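You operate a simulated robot arm through the tools that you are given. There is no shell and no other tool. Be economical: measure what you need, move in short steps, check, and stop when the job is done.

You are at the controls of a simulated robot arm. One attempt, no reset.

TASK
Take the rusty bearing and put it on top of the nozzle.

It is judged by the outcome, as a careful person would: the job done as asked, and still so three seconds after it is handed in. It fails if anything else is knocked over, pushed out of place, dropped, spilled or broken.

THE ROBOT
A 6-joint arm with a two-finger parallel gripper, fixed in place. Base frame: the origin is at the foot of the arm, x ahead of it, y to its left, z up; the work surface is at about z = 80. Units: cm, degrees, N and s.
With the tool pointing down near the work surface it reaches from about 26 to 68 cm from the base axis. Its first joint turns from -66.0 to 66.0 degrees. Payload 2.9 kg.
Tool frame: the origin (TCP) lies between the finger pads and is the grasp point; the fingertips stand 3 cm ahead of it; z points along the fingers, y is the line along which they close. The gripper opens to 11 cm. The fingers are 2 cm wide and 1 cm thick; the gripper's body (4.8 by 11.2 cm) begins 5.5 cm behind the TCP.
Orientation is that of the tool frame in the base frame, as a unit quaternion [w, x, y, z]. With the fingers straight down and closing along the base's y, the tool's x points along the base's -x, its y along +y and its z along -z.

THE INTERFACE
- The arm moves only by the tool jog_arm. Its argument "increments" is text: rows parted by semicolons, each of 6 numbers parted by spaces: the shift along the base's x, y, z in units of 300 mm (1.0 is 300 mm), then the turn, a rotation vector about the base's x, y, z in units of 90 degrees (1.0 is 90 degrees). In form: dx dy dz ax ay az; .... A call has 1 to 20 rows; each row is the pose to reach, as a shift and turn from the pose commanded when the call began. "hand" is the finger opening in cm, from 0 to 11, set as the call begins (left out, the last holds). A call with a number of a shift or a turn outside -1 to 1 is refused whole. A row lasts 0.2 s, in which the tool goes at most 5 cm and 8.6 degrees; a call with a longer step from one row to the next is refused whole, and so is a gripper value outside its range. A pose out of reach is approached as far as the arm can. The call stops where the force on the tool passes 40 N (or 10 N more than at its start, if that is more) or the arm is blocked; 0.2 s more then pass. Each finger travels about 10.8 cm/s and halts on what it meets, pressing with about 23 N; the grip force reading is that of the motor and also rises with nothing between the fingers. The clock runs only during rows and for 0.2 s after the last one: add rows that repeat a pose to give the fingers time. The reply holds the time, the measured pose of the TCP, the force on the tool along the base axes, the opening and the grip force, in the units named above and with some noise.
- Cameras (640 x 400 px; columns grow to the right, rows downward): "scene" is fixed at [5.88, 41.62, 139.92]; the picture's right is [-0.91, -0.42, 0.00], its down [-0.18, 0.39, -0.90] and it looks along [0.38, -0.82, -0.43] (base axes); focal length 325 px, centre (320, 200). "wrist" rides on the gripper at [-3.6, 0, -5.7] in the tool frame; the picture's right is [0.00, -1.00, 0.00], its down [0.97, 0.00, -0.24] and it looks along [0.24, 0.00, 0.97] (tool axes); focal length 218 px, centre (320, 200). There is no depth. A picture from a camera that has moved, and an enlarged one, comes with that camera's place and axes in the base frame and with its lens.
- get_image(camera): a new picture of that camera. No time passes.
- close_up(camera, box): a new picture of the part [left, top, right, bottom] of that camera's present view, enlarged. No time passes.
- finish_job(): hands the job in; it is judged then, once.

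Work in short steps. Places have to be worked out from the pictures, the camera data and where the tool is seen: move nearer, look again, correct. Check each grasp and each placing, and mend what went wrong. You have 90 turns and 36 pictures in all, those below and enlarged ones among them. Open the gripper and draw the arm clear of the work before you hand the job in, unless the task says otherwise; then end with one line.

The tools are called as a command line: name --argument value ..., lists and objects as JSON in quotes. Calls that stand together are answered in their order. jog_arm: Moves the arm, as the interface text tells. Its arguments: {"type":"object","properties":{"increments":{"type":"string"},"hand":{"type":"number"}},"required":["increments"]} The other tools are called the same way: get_image (camera) takes a picture; close_up (camera, box) takes an enlarged picture of a part of a camera's view; finish_job () hands the job in.

At the start:

```text
time_s: 0.0
tcp_pos: [37.14, -33.76, 110.41]
orientation: [0.0, -0.001, 1.0, 0.0]
force: [0.5, -0.2, -0.7]
opening: 11.0
grasp_force: 0.1
```

scene: 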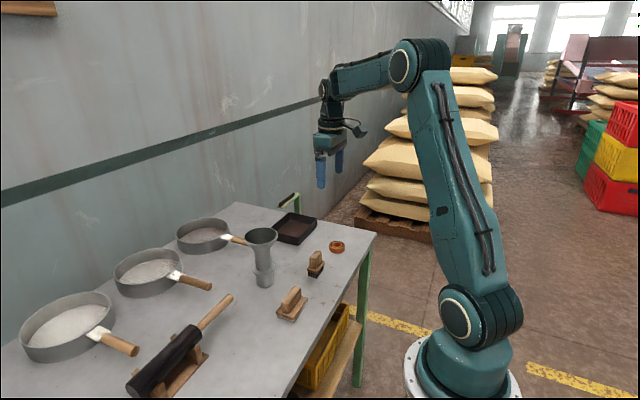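
wrist: 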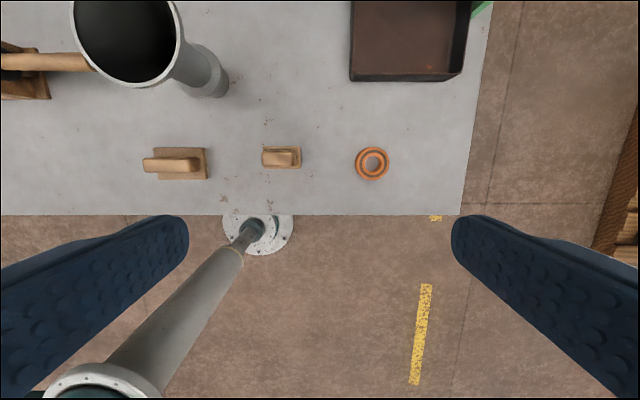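

The bearing appears near (38, -42). I'll look closely at the bearing and at the flared grey part, which is probably the nozzle.

close_up --camera "scene" --box '[220, 200, 360, 300]'

close_up --camera "wrist" --box '[60, 0, 260, 125]'

close_up --camera "wrist" --box '[332, 140, 412, 190]'

```text
4.00 times, centred on (290, 250) of scene
camera zoom: at [5.88, 41.62, 139.92], right [-0.91, -0.42, 0.0], down [-0.18, 0.39, -0.9], along [0.38, -0.82, -0.43], focal length 1302 px, centre (440, 0)
```

zoom: 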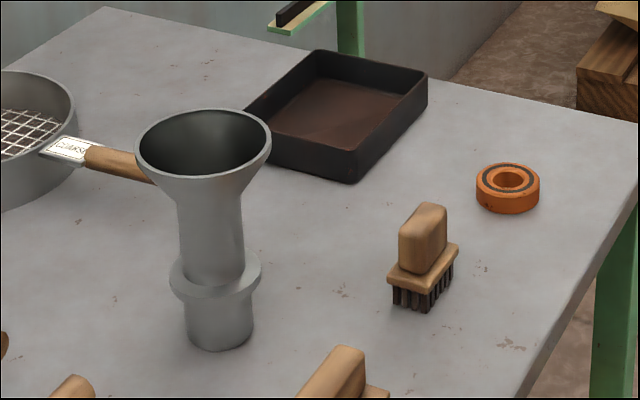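

```text
3.20 times, centred on (160, 62) of wrist
camera zoom: at [40.65, -33.91, 116.1], right [0.0, -1.0, 0.0], down [-0.97, 0.0, 0.24], along [-0.24, 0.0, -0.97], focal length 698 px, centre (832, 640)
```

zoom: 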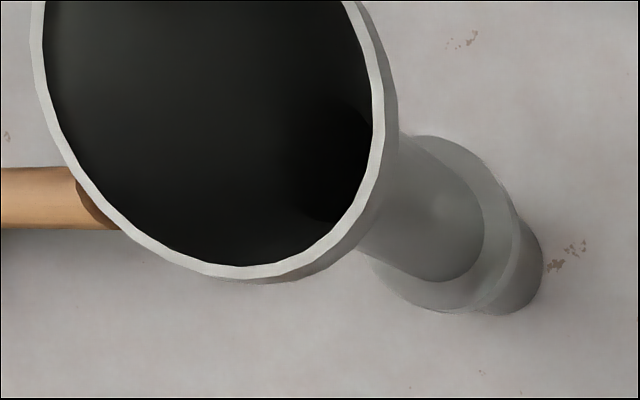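

```text
8.00 times, centred on (372, 165) of wrist
camera zoom: at [40.65, -33.91, 116.1], right [0.0, -1.0, 0.0], down [-0.97, 0.0, 0.24], along [-0.24, 0.0, -0.97], focal length 1746 px, centre (-96, 480)
```

zoom: 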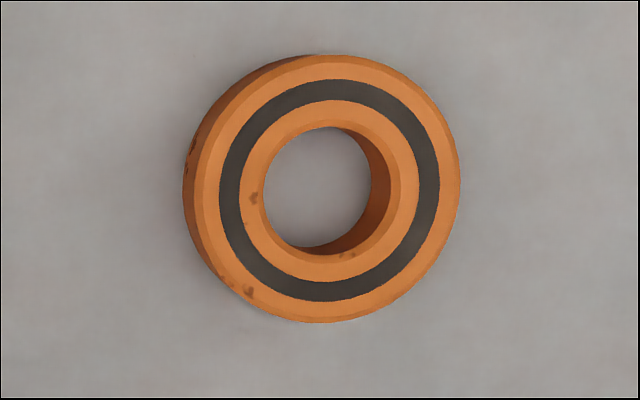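

The nozzle is the flared grey part. I put it near (50, -18), with its rim at z≈95 and about 8.8 cm across. The bearing is about 5.1 cm in diameter at (38.0, -42.1). I'll move above the bearing to check this.

jog_arm --increments "0.006 -0.055 -0.12 0 0 0; 0.012 -0.11 -0.24 0 0 0; 0.018 -0.165 -0.36 0 0 0; 0.024 -0.22 -0.48 0 0 0; 0.03 -0.277 -0.6 0 0 0; 0.03 -0.277 -0.6 0 0 0" --hand 9

get_image --camera "wrist"

close_up --camera "scene" --box '[280, 180, 400, 255]'

```text
time_s: 1.4
tcp_pos: [37.71, -42.0, 92.35]
orientation: [0.001, 0.0, 1.0, 0.0]
force: [-0.4, 0.5, 0.3]
opening: 8.99
grasp_force: 0.0
```

```text
30 pictures are left
camera wrist: at [41.4, -42.28, 98.14], right [0.0, -1.0, 0.0], down [-0.97, 0.0, 0.24], along [-0.24, 0.0, -0.97], focal length 218 px, centre (320, 200)
```

wrist: 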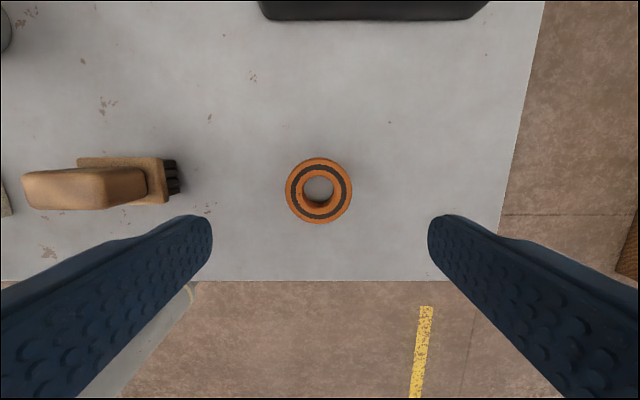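

```text
5.33 times, centred on (340, 218) of scene
camera zoom: at [5.88, 41.61, 139.92], right [-0.91, -0.42, 0.0], down [-0.18, 0.39, -0.9], along [0.38, -0.82, -0.43], focal length 1736 px, centre (213, 107)
```

zoom: 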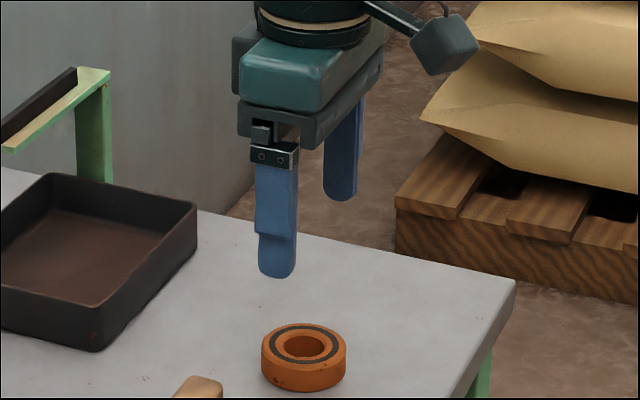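

From this view the bearing is about 0.5 cm further along +x than the TCP, with its top at about z=82. I'll go down so the fingertips overlap only its upper 1 cm, then close.

jog_arm --increments "0.0167 0.002 -0.1 0 0 0; 0.0167 0.002 -0.2 0 0 0; 0.0167 0.002 -0.25 0 0 0; 0.0167 0.002 -0.277 0 0 0; 0.0167 0.002 -0.277 0 0 0"

get_image --camera "wrist"

close_up --camera "scene" --box '[280, 200, 400, 275]'

```text
time_s: 2.6
tcp_pos: [38.44, -42.0, 84.22]
orientation: [0.0, 0.0, 1.0, -0.001]
force: [-0.1, -1.1, -0.1]
opening: 9.0
grasp_force: 0.1
```

```text
28 pictures are left
camera wrist: at [41.94, -42.14, 89.87], right [0.0, -1.0, 0.0], down [-0.97, 0.0, 0.24], along [-0.24, 0.0, -0.97], focal length 218 px, centre (320, 200)
```

wrist: 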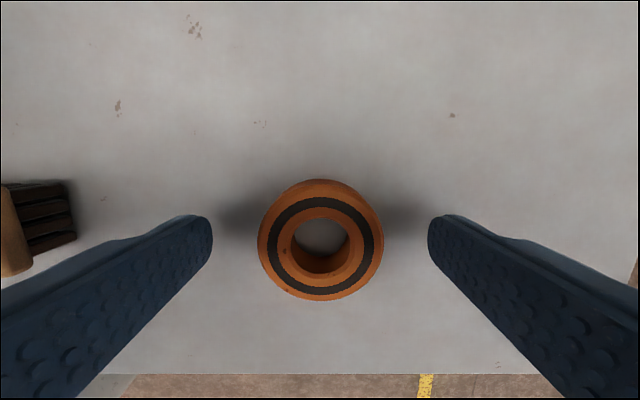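

```text
5.33 times, centred on (340, 238) of scene
camera zoom: at [5.88, 41.62, 139.92], right [-0.91, -0.42, 0.0], down [-0.18, 0.39, -0.9], along [0.38, -0.82, -0.43], focal length 1736 px, centre (213, 0)
```

zoom: 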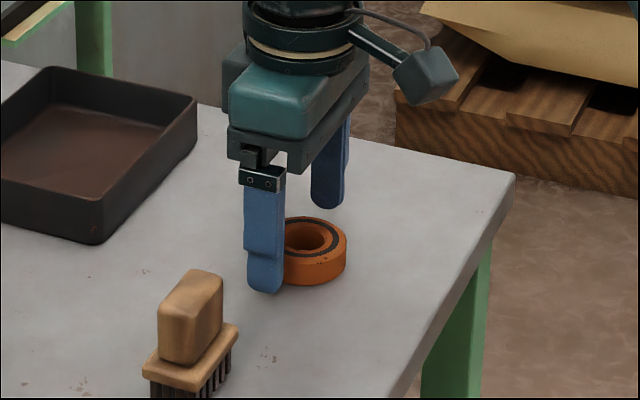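

The bearing is centred between the fingers to within 1 mm. I'll close the gripper.

jog_arm --increments "0 0 0 0 0 0; 0 0 0 0 0 0; 0 0 0 0 0 0; 0 0 0 0 0 0" --hand 3.5

jog_arm --increments "0 0 0.03 0 0 0; 0 0 0.1 0 0 0; 0 0 0.2 0 0 0; 0 0 0.35 0 0 0; 0 0 0.5 0 0 0; 0 0 0.6 0 0 0; 0 0 0.6 0 0 0"

get_image --camera "wrist"

close_up --camera "scene" --box '[280, 140, 400, 215]'

```text
time_s: 3.6
tcp_pos: [38.4, -41.94, 84.24]
orientation: [0.0, 0.001, 1.0, 0.0]
force: [-0.5, -0.2, 0.3]
opening: 5.13
grasp_force: 23.1
```

```text
time_s: 5.2
tcp_pos: [38.63, -41.88, 102.13]
orientation: [0.0, 0.0, 1.0, 0.0]
force: [0.2, 0.2, -0.4]
opening: 3.51
grasp_force: 0.0
```

```text
26 pictures are left
camera wrist: at [42.16, -42.06, 107.86], right [0.0, -1.0, 0.0], down [-0.97, 0.0, 0.24], along [-0.24, 0.0, -0.97], focal length 218 px, centre (320, 200)
```

wrist: 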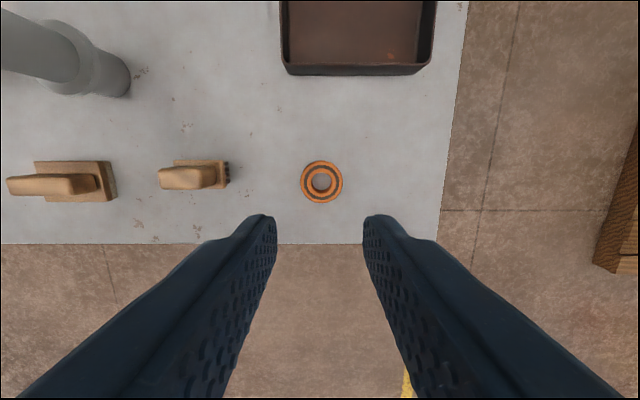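

```text
5.33 times, centred on (340, 178) of scene
camera zoom: at [5.88, 41.62, 139.92], right [-0.91, -0.42, 0.0], down [-0.18, 0.39, -0.9], along [0.38, -0.82, -0.43], focal length 1736 px, centre (213, 320)
```

zoom: 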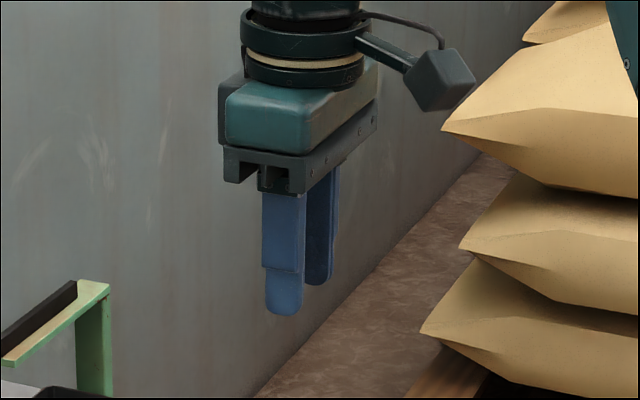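

The grip slipped off: the opening reads 3.51 and the bearing is still on the table. It has shifted slightly, to about (38.0, -42.3). I'll open and go back down partway, re-centre, then grip deeper.

jog_arm --increments "-0.012 -0.006 -0.15 0 0 0; -0.012 -0.006 -0.3 0 0 0; -0.012 -0.006 -0.4 0 0 0; -0.012 -0.006 -0.48 0 0 0; -0.012 -0.006 -0.5 0 0 0; -0.012 -0.006 -0.5 0 0 0" --hand 9

get_image --camera "wrist"

```text
time_s: 6.6
tcp_pos: [38.34, -42.18, 87.16]
orientation: [0.0, -0.001, 1.0, 0.0]
force: [0.5, -0.3, 0.5]
opening: 8.99
grasp_force: 0.0
```

```text
24 pictures are left
camera wrist: at [41.82, -42.37, 92.81], right [0.0, -1.0, 0.0], down [-0.97, 0.0, 0.24], along [-0.24, 0.0, -0.97], focal length 218 px, centre (320, 200)
```

wrist: 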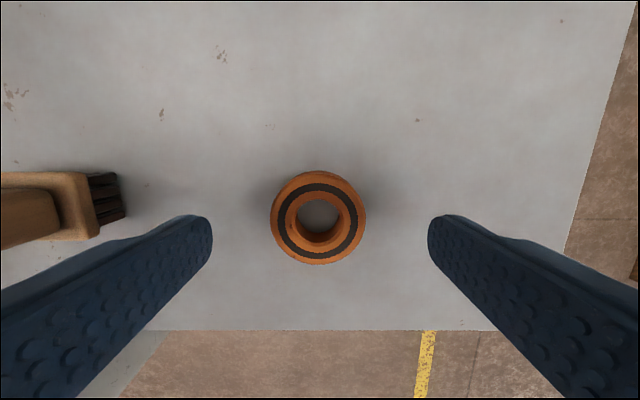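

It's centred to within 1 mm. I'll go down to z≈83.8, close fully, and lift slowly.

jog_arm --increments "-0.003 0.002 -0.06 0 0 0; -0.003 0.002 -0.11 0 0 0; -0.003 0.002 -0.11 0 0 0"

jog_arm --increments "0 0 0 0 0 0; 0 0 0 0 0 0; 0 0 0 0 0 0; 0 0 0 0 0 0; 0 0 0 0 0 0" --hand 0

jog_arm --increments "0 0 0.005 0 0 0; 0 0 0.012 0 0 0; 0 0 0.02 0 0 0; 0 0 0.03 0 0 0; 0 0 0.04 0 0 0; 0 0 0.05 0 0 0; 0 0 0.06 0 0 0"

close_up --camera "scene" --box '[280, 200, 400, 275]'

```text
time_s: 7.4
tcp_pos: [38.1, -42.06, 83.64]
orientation: [0.001, 0.0, 1.0, 0.0]
force: [-1.1, 0.0, -0.5]
opening: 8.98
grasp_force: 0.0
```

```text
time_s: 8.6
tcp_pos: [38.1, -41.92, 83.62]
orientation: [0.0, 0.0, 1.0, 0.001]
force: [0.6, -1.1, 0.0]
opening: 5.09
grasp_force: 22.9
```

```text
time_s: 10.2
tcp_pos: [38.15, -42.01, 85.66]
orientation: [0.0, -0.001, 1.0, 0.0]
force: [0.1, 0.7, -2.4]
opening: 5.11
grasp_force: 22.8
```

```text
5.33 times, centred on (340, 238) of scene
camera zoom: at [5.88, 41.61, 139.92], right [-0.91, -0.42, 0.0], down [-0.18, 0.39, -0.9], along [0.38, -0.82, -0.43], focal length 1736 px, centre (213, 0)
```

zoom: 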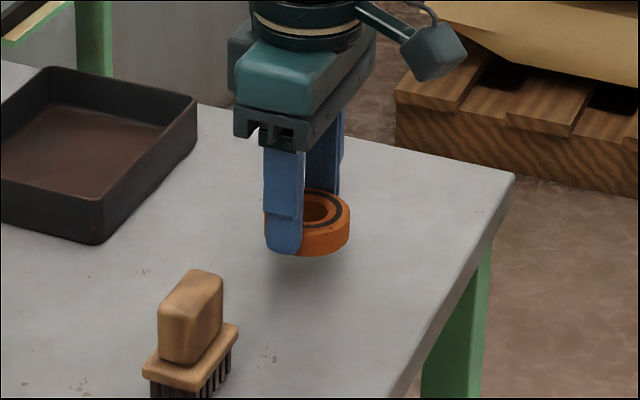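

It's held level. I'll lift gently to about z=107.

jog_arm --increments "0 0 0.015 0 0 0; 0 0 0.04 0 0 0; 0 0 0.08 0 0 0; 0 0 0.13 0 0 0; 0 0 0.18 0 0 0; 0 0 0.24 0 0 0; 0 0 0.3 0 0 0; 0 0 0.36 0 0 0; 0 0 0.42 0 0 0; 0 0 0.48 0 0 0; 0 0 0.54 0 0 0; 0 0 0.6 0 0 0; 0 0 0.65 0 0 0; 0 0 0.69 0 0 0; 0 0 0.71 0 0 0; 0 0 0.72 0 0 0"

get_image --camera "wrist"

```text
time_s: 13.6
tcp_pos: [38.2, -42.04, 107.19]
orientation: [0.001, 0.0, 1.0, 0.0]
force: [-0.6, 0.2, -2.3]
opening: 5.09
grasp_force: 23.2
```

```text
22 pictures are left
camera wrist: at [41.59, -42.3, 112.87], right [0.0, -1.0, 0.0], down [-0.97, 0.0, 0.24], along [-0.24, 0.0, -0.97], focal length 218 px, centre (320, 200)
```

wrist: 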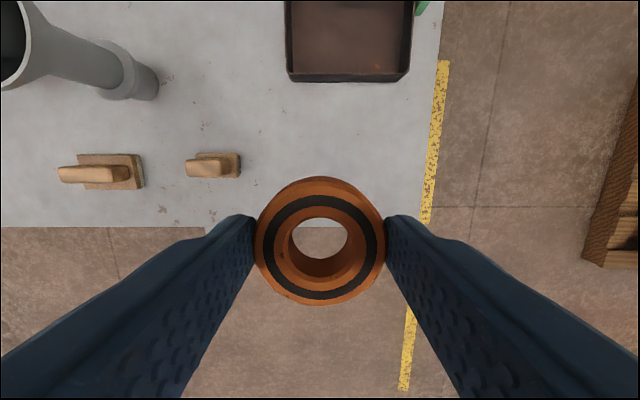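

The grip is firm and centred. I'll traverse at this height to about (44, -18) to see the nozzle mouth.

jog_arm --increments "0.005 0.02 0 0 0 0; 0.015 0.06 0 0 0 0; 0.03 0.12 0 0 0 0; 0.05 0.2 0 0 0 0; 0.07 0.28 0 0 0 0; 0.09 0.36 0 0 0 0; 0.11 0.44 0 0 0 0; 0.13 0.52 0 0 0 0; 0.15 0.6 0 0 0 0; 0.168 0.68 0 0 0 0; 0.183 0.74 0 0 0 0; 0.193 0.78 0 0 0 0; 0.197 0.795 0 0 0 0; 0.197 0.8 0 0 0 0; 0.197 0.8 0 0 0 0"

get_image --camera "wrist"

close_up --camera "scene" --box '[200, 150, 360, 300]'

```text
time_s: 16.8
tcp_pos: [43.82, -18.21, 107.11]
orientation: [0.0, 0.0, 1.0, 0.0]
force: [0.7, 0.1, -1.7]
opening: 5.04
grasp_force: 22.3
```

```text
21 pictures are left
camera wrist: at [47.49, -18.34, 112.89], right [0.0, -1.0, 0.0], down [-0.97, 0.0, 0.24], along [-0.24, 0.0, -0.97], focal length 218 px, centre (320, 200)
```

wrist: 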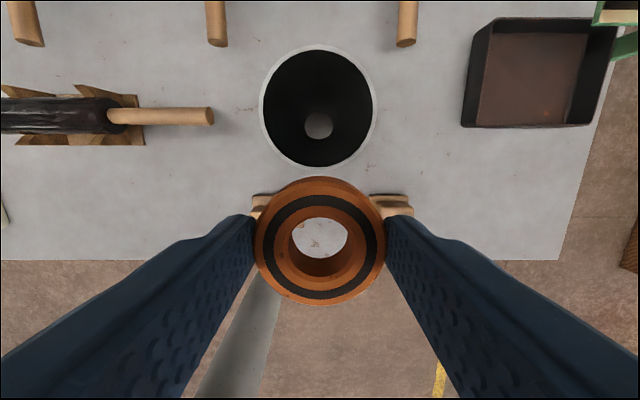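

```text
2.67 times, centred on (280, 225) of scene
camera zoom: at [5.88, 41.62, 139.92], right [-0.91, -0.42, 0.0], down [-0.18, 0.39, -0.9], along [0.38, -0.82, -0.43], focal length 868 px, centre (427, 133)
```

zoom: 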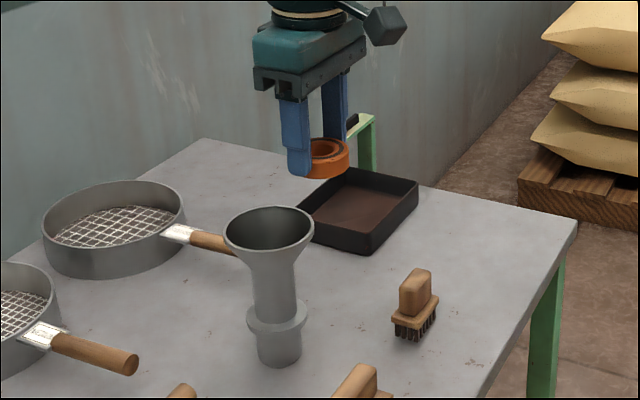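

The rim centre is about 6.15 cm ahead of the TCP and nearly in line with it in y, at z≈95.3. I'll move above it, lower a little, and check from both cameras.

jog_arm --increments "0.01 0 0 0 0 0; 0.03 0 0 0 0 0; 0.06 0.001 0 0 0 0; 0.1 0.002 0 0 0 0; 0.14 0.003 0 0 0 0; 0.175 0.003 0 0 0 0; 0.195 0.003 0 0 0 0; 0.205 0.003 0 0 0 0; 0.205 0.003 -0.02 0 0 0; 0.205 0.003 -0.06 0 0 0; 0.205 0.003 -0.1 0 0 0; 0.205 0.003 -0.14 0 0 0; 0.205 0.003 -0.16 0 0 0; 0.205 0.003 -0.167 0 0 0; 0.205 0.003 -0.167 0 0 0"

get_image --camera "wrist"

close_up --camera "scene" --box '[200, 180, 328, 260]'

```text
time_s: 20.0
tcp_pos: [50.19, -18.1, 102.2]
orientation: [0.0, 0.0, 1.0, 0.0]
force: [-0.1, 0.4, -1.8]
opening: 5.1
grasp_force: 23.2
```

```text
19 pictures are left
camera wrist: at [53.69, -18.23, 107.82], right [0.0, -1.0, 0.0], down [-0.97, 0.0, 0.24], along [-0.24, 0.0, -0.97], focal length 218 px, centre (320, 200)
```

wrist: 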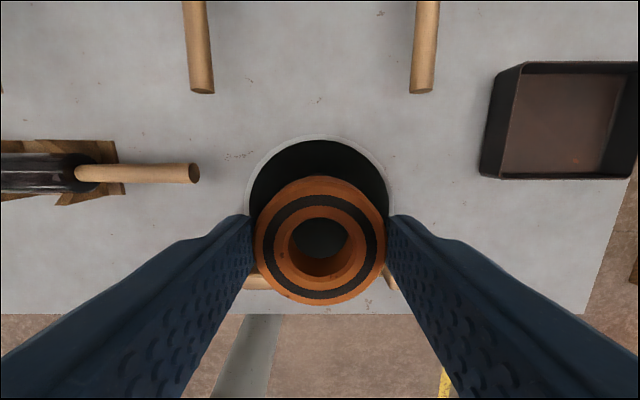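

```text
5.00 times, centred on (264, 220) of scene
camera zoom: at [5.88, 41.62, 139.92], right [-0.91, -0.42, 0.0], down [-0.18, 0.39, -0.9], along [0.38, -0.82, -0.43], focal length 1627 px, centre (600, 100)
```

zoom: 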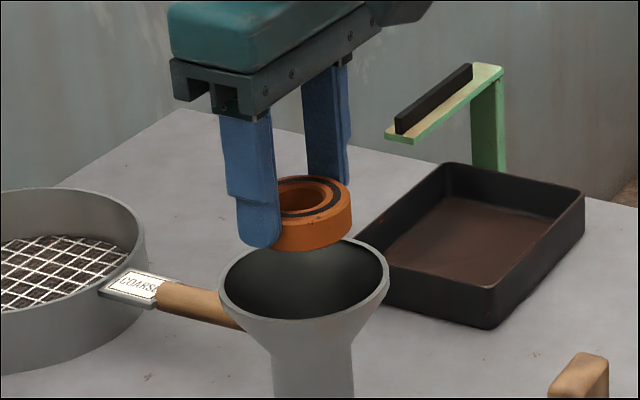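

The bearing is centred over the mouth to within a few mm. I'll lower slowly until it is just inside the flare, with the fingertips about at rim level, and watch the force.

jog_arm --increments "0 0 -0.015 0 0 0; 0 0 -0.03 0 0 0; 0 0 -0.045 0 0 0; 0 0 -0.06 0 0 0; 0 0 -0.075 0 0 0; 0 0 -0.09 0 0 0; 0 0 -0.1 0 0 0; 0 0 -0.11 0 0 0; 0 0 -0.12 0 0 0; 0 0 -0.127 0 0 0; 0 0 -0.13 0 0 0; 0 0 -0.13 0 0 0"

get_image --camera "wrist"

close_up --camera "scene" --box '[220, 195, 316, 255]'

```text
time_s: 22.6
tcp_pos: [50.21, -18.1, 98.72]
orientation: [0.004, -0.001, 1.0, -0.001]
force: [-0.5, 2.5, 35.4]
opening: 5.06
grasp_force: 22.4
```

```text
17 pictures are left
camera wrist: at [53.7, -18.19, 104.32], right [0.0, -1.0, 0.0], down [-0.97, 0.0, 0.23], along [-0.23, 0.0, -0.97], focal length 218 px, centre (320, 200)
```

wrist: 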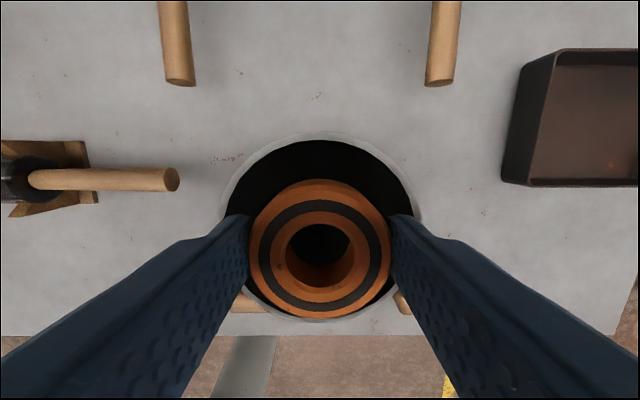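

```text
6.67 times, centred on (268, 225) of scene
camera zoom: at [5.82, 41.64, 139.91], right [-0.91, -0.42, 0.0], down [-0.18, 0.39, -0.9], along [0.38, -0.82, -0.43], focal length 2170 px, centre (667, 33)
```

zoom: 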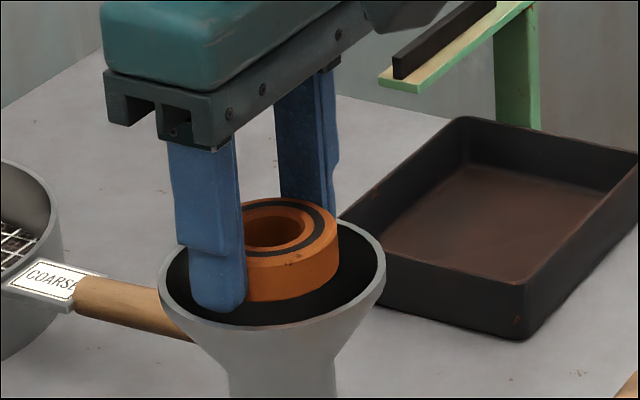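

The tool met a vertical force of 35 N, and the bearing slid up in the fingers until its underside was level with the tips, at about the rim. The nozzle seems to support it there. I'll back up a few mm to take the pressure off before releasing.

jog_arm --increments "0 0 0.008 0 0 0; 0 0 0.016 0 0 0; 0 0 0.02 0 0 0; 0 0 0.02 0 0 0"

close_up --camera "scene" --box '[220, 195, 316, 255]'

```text
time_s: 23.6
tcp_pos: [50.03, -18.12, 98.6]
orientation: [-0.003, 0.0, 1.0, 0.001]
force: [0.0, -0.7, -3.8]
opening: 5.03
grasp_force: 23.0
```

```text
6.67 times, centred on (268, 225) of scene
camera zoom: at [5.88, 41.61, 139.92], right [-0.91, -0.42, 0.0], down [-0.18, 0.39, -0.9], along [0.38, -0.82, -0.43], focal length 2170 px, centre (667, 33)
```

zoom: 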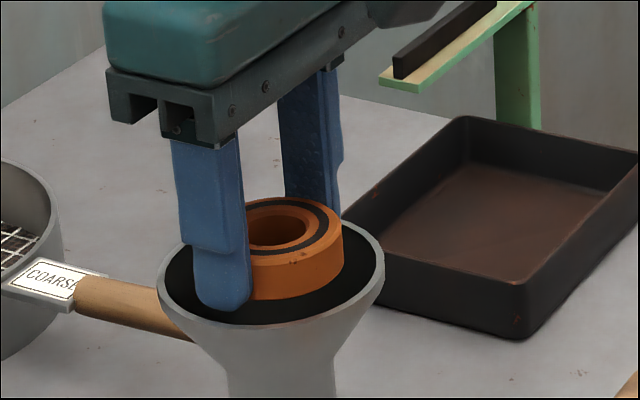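

The pressure is gone and the bearing is level and centred. I'll release with a small opening.

jog_arm --increments "0 0 0 0 0 0; 0 0 0 0 0 0; 0 0 0 0 0 0" --hand 5.8

close_up --camera "scene" --box '[220, 195, 316, 255]'

get_image --camera "wrist"

```text
time_s: 24.4
tcp_pos: [50.16, -18.09, 98.79]
orientation: [0.0, -0.001, 1.0, 0.0]
force: [0.9, -0.2, 0.1]
opening: 5.79
grasp_force: 0.2
```

```text
6.67 times, centred on (268, 225) of scene
camera zoom: at [5.88, 41.62, 139.92], right [-0.91, -0.42, 0.0], down [-0.18, 0.39, -0.9], along [0.38, -0.82, -0.43], focal length 2170 px, centre (667, 33)
```

zoom: 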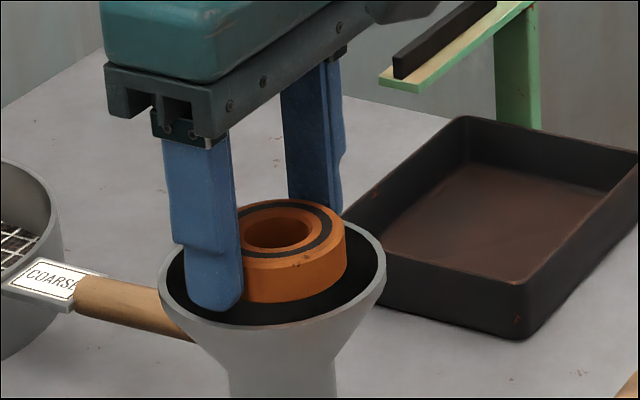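

```text
13 pictures are left
camera wrist: at [53.7, -18.24, 104.55], right [0.0, -1.0, 0.0], down [-0.97, 0.0, 0.24], along [-0.24, 0.0, -0.97], focal length 218 px, centre (320, 200)
```

wrist: 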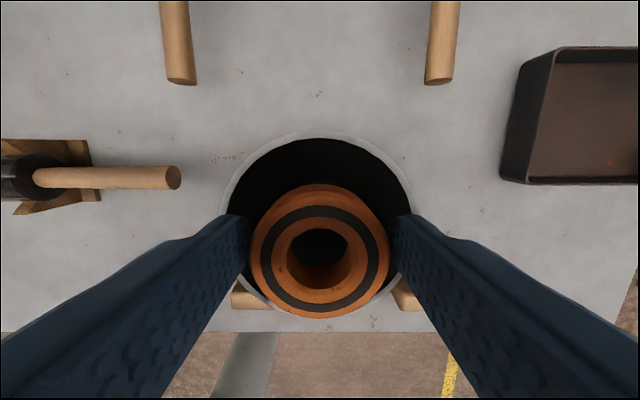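

The bearing rests free and level on the nozzle, with no force on the tool. I'll withdraw straight up.

jog_arm --increments "0 0 0.01 0 0 0; 0 0 0.03 0 0 0; 0 0 0.06 0 0 0; 0 0 0.1 0 0 0; 0 0 0.16 0 0 0; 0 0 0.24 0 0 0; 0 0 0.32 0 0 0; 0 0 0.4 0 0 0; 0 0 0.45 0 0 0; 0 0 0.45 0 0 0"

get_image --camera "wrist"

close_up --camera "scene" --box '[204, 190, 332, 300]'

```text
time_s: 26.6
tcp_pos: [50.07, -18.09, 112.34]
orientation: [0.0, -0.001, 1.0, 0.0]
force: [-0.2, -1.1, 0.2]
opening: 5.81
grasp_force: 0.0
```

```text
12 pictures are left
camera wrist: at [53.52, -18.2, 118.09], right [0.0, -1.0, 0.0], down [-0.97, 0.0, 0.24], along [-0.24, 0.0, -0.97], focal length 218 px, centre (320, 200)
```

wrist: 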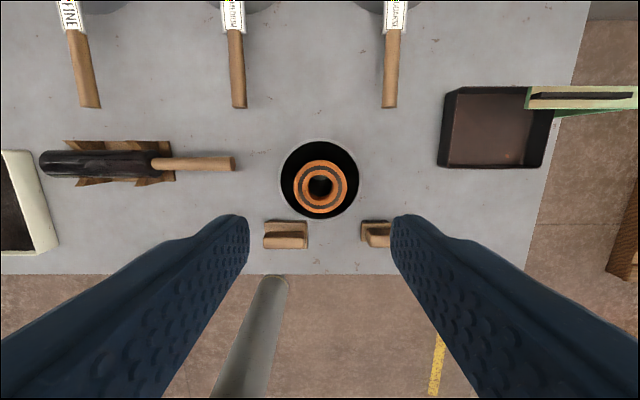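

```text
3.64 times, centred on (268, 245) of scene
camera zoom: at [5.88, 41.62, 139.92], right [-0.91, -0.42, 0.0], down [-0.18, 0.39, -0.9], along [0.38, -0.82, -0.43], focal length 1183 px, centre (509, 36)
```

zoom: 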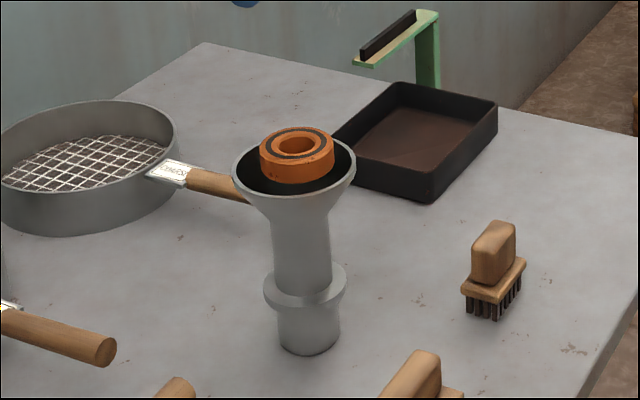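

The bearing sits level and centred on top of the upright nozzle, and nothing else has moved. I'll open the gripper fully, draw the arm back at this height, and check once more.

jog_arm --increments "-0.02 -0.02 0.02 0 0 0; -0.06 -0.06 0.03 0 0 0; -0.12 -0.12 0.03 0 0 0; -0.18 -0.2 0.03 0 0 0; -0.24 -0.28 0.03 0 0 0; -0.3 -0.36 0.03 0 0 0; -0.34 -0.42 0.03 0 0 0; -0.36 -0.45 0.03 0 0 0; -0.36 -0.45 0.03 0 0 0" --hand 11

get_image --camera "scene"

```text
time_s: 28.6
tcp_pos: [39.18, -31.45, 113.4]
orientation: [-0.001, 0.0, 1.0, 0.001]
force: [0.3, -0.3, -0.1]
opening: 11.02
grasp_force: 0.0
```

```text
10 pictures are left
```

scene: 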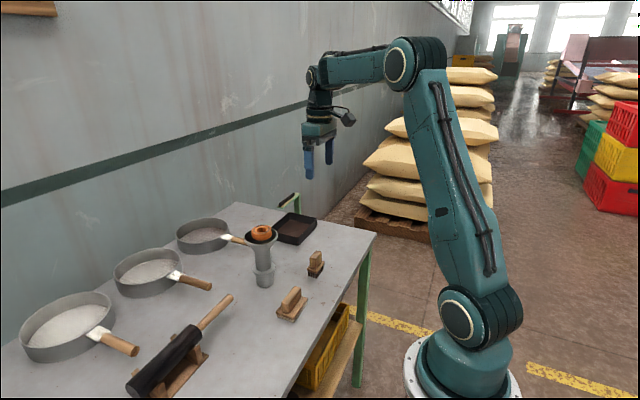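

The bearing is steady on the nozzle, the arm is clear, and everything else is where it started. I'm handing the job in.

finish_job

```text
The job is handed in.
```

The rusty bearing is resting level on top of the upright nozzle. The first grip slipped and moved it a few millimetres on the table. Nothing else was disturbed, and the arm is open and clear.
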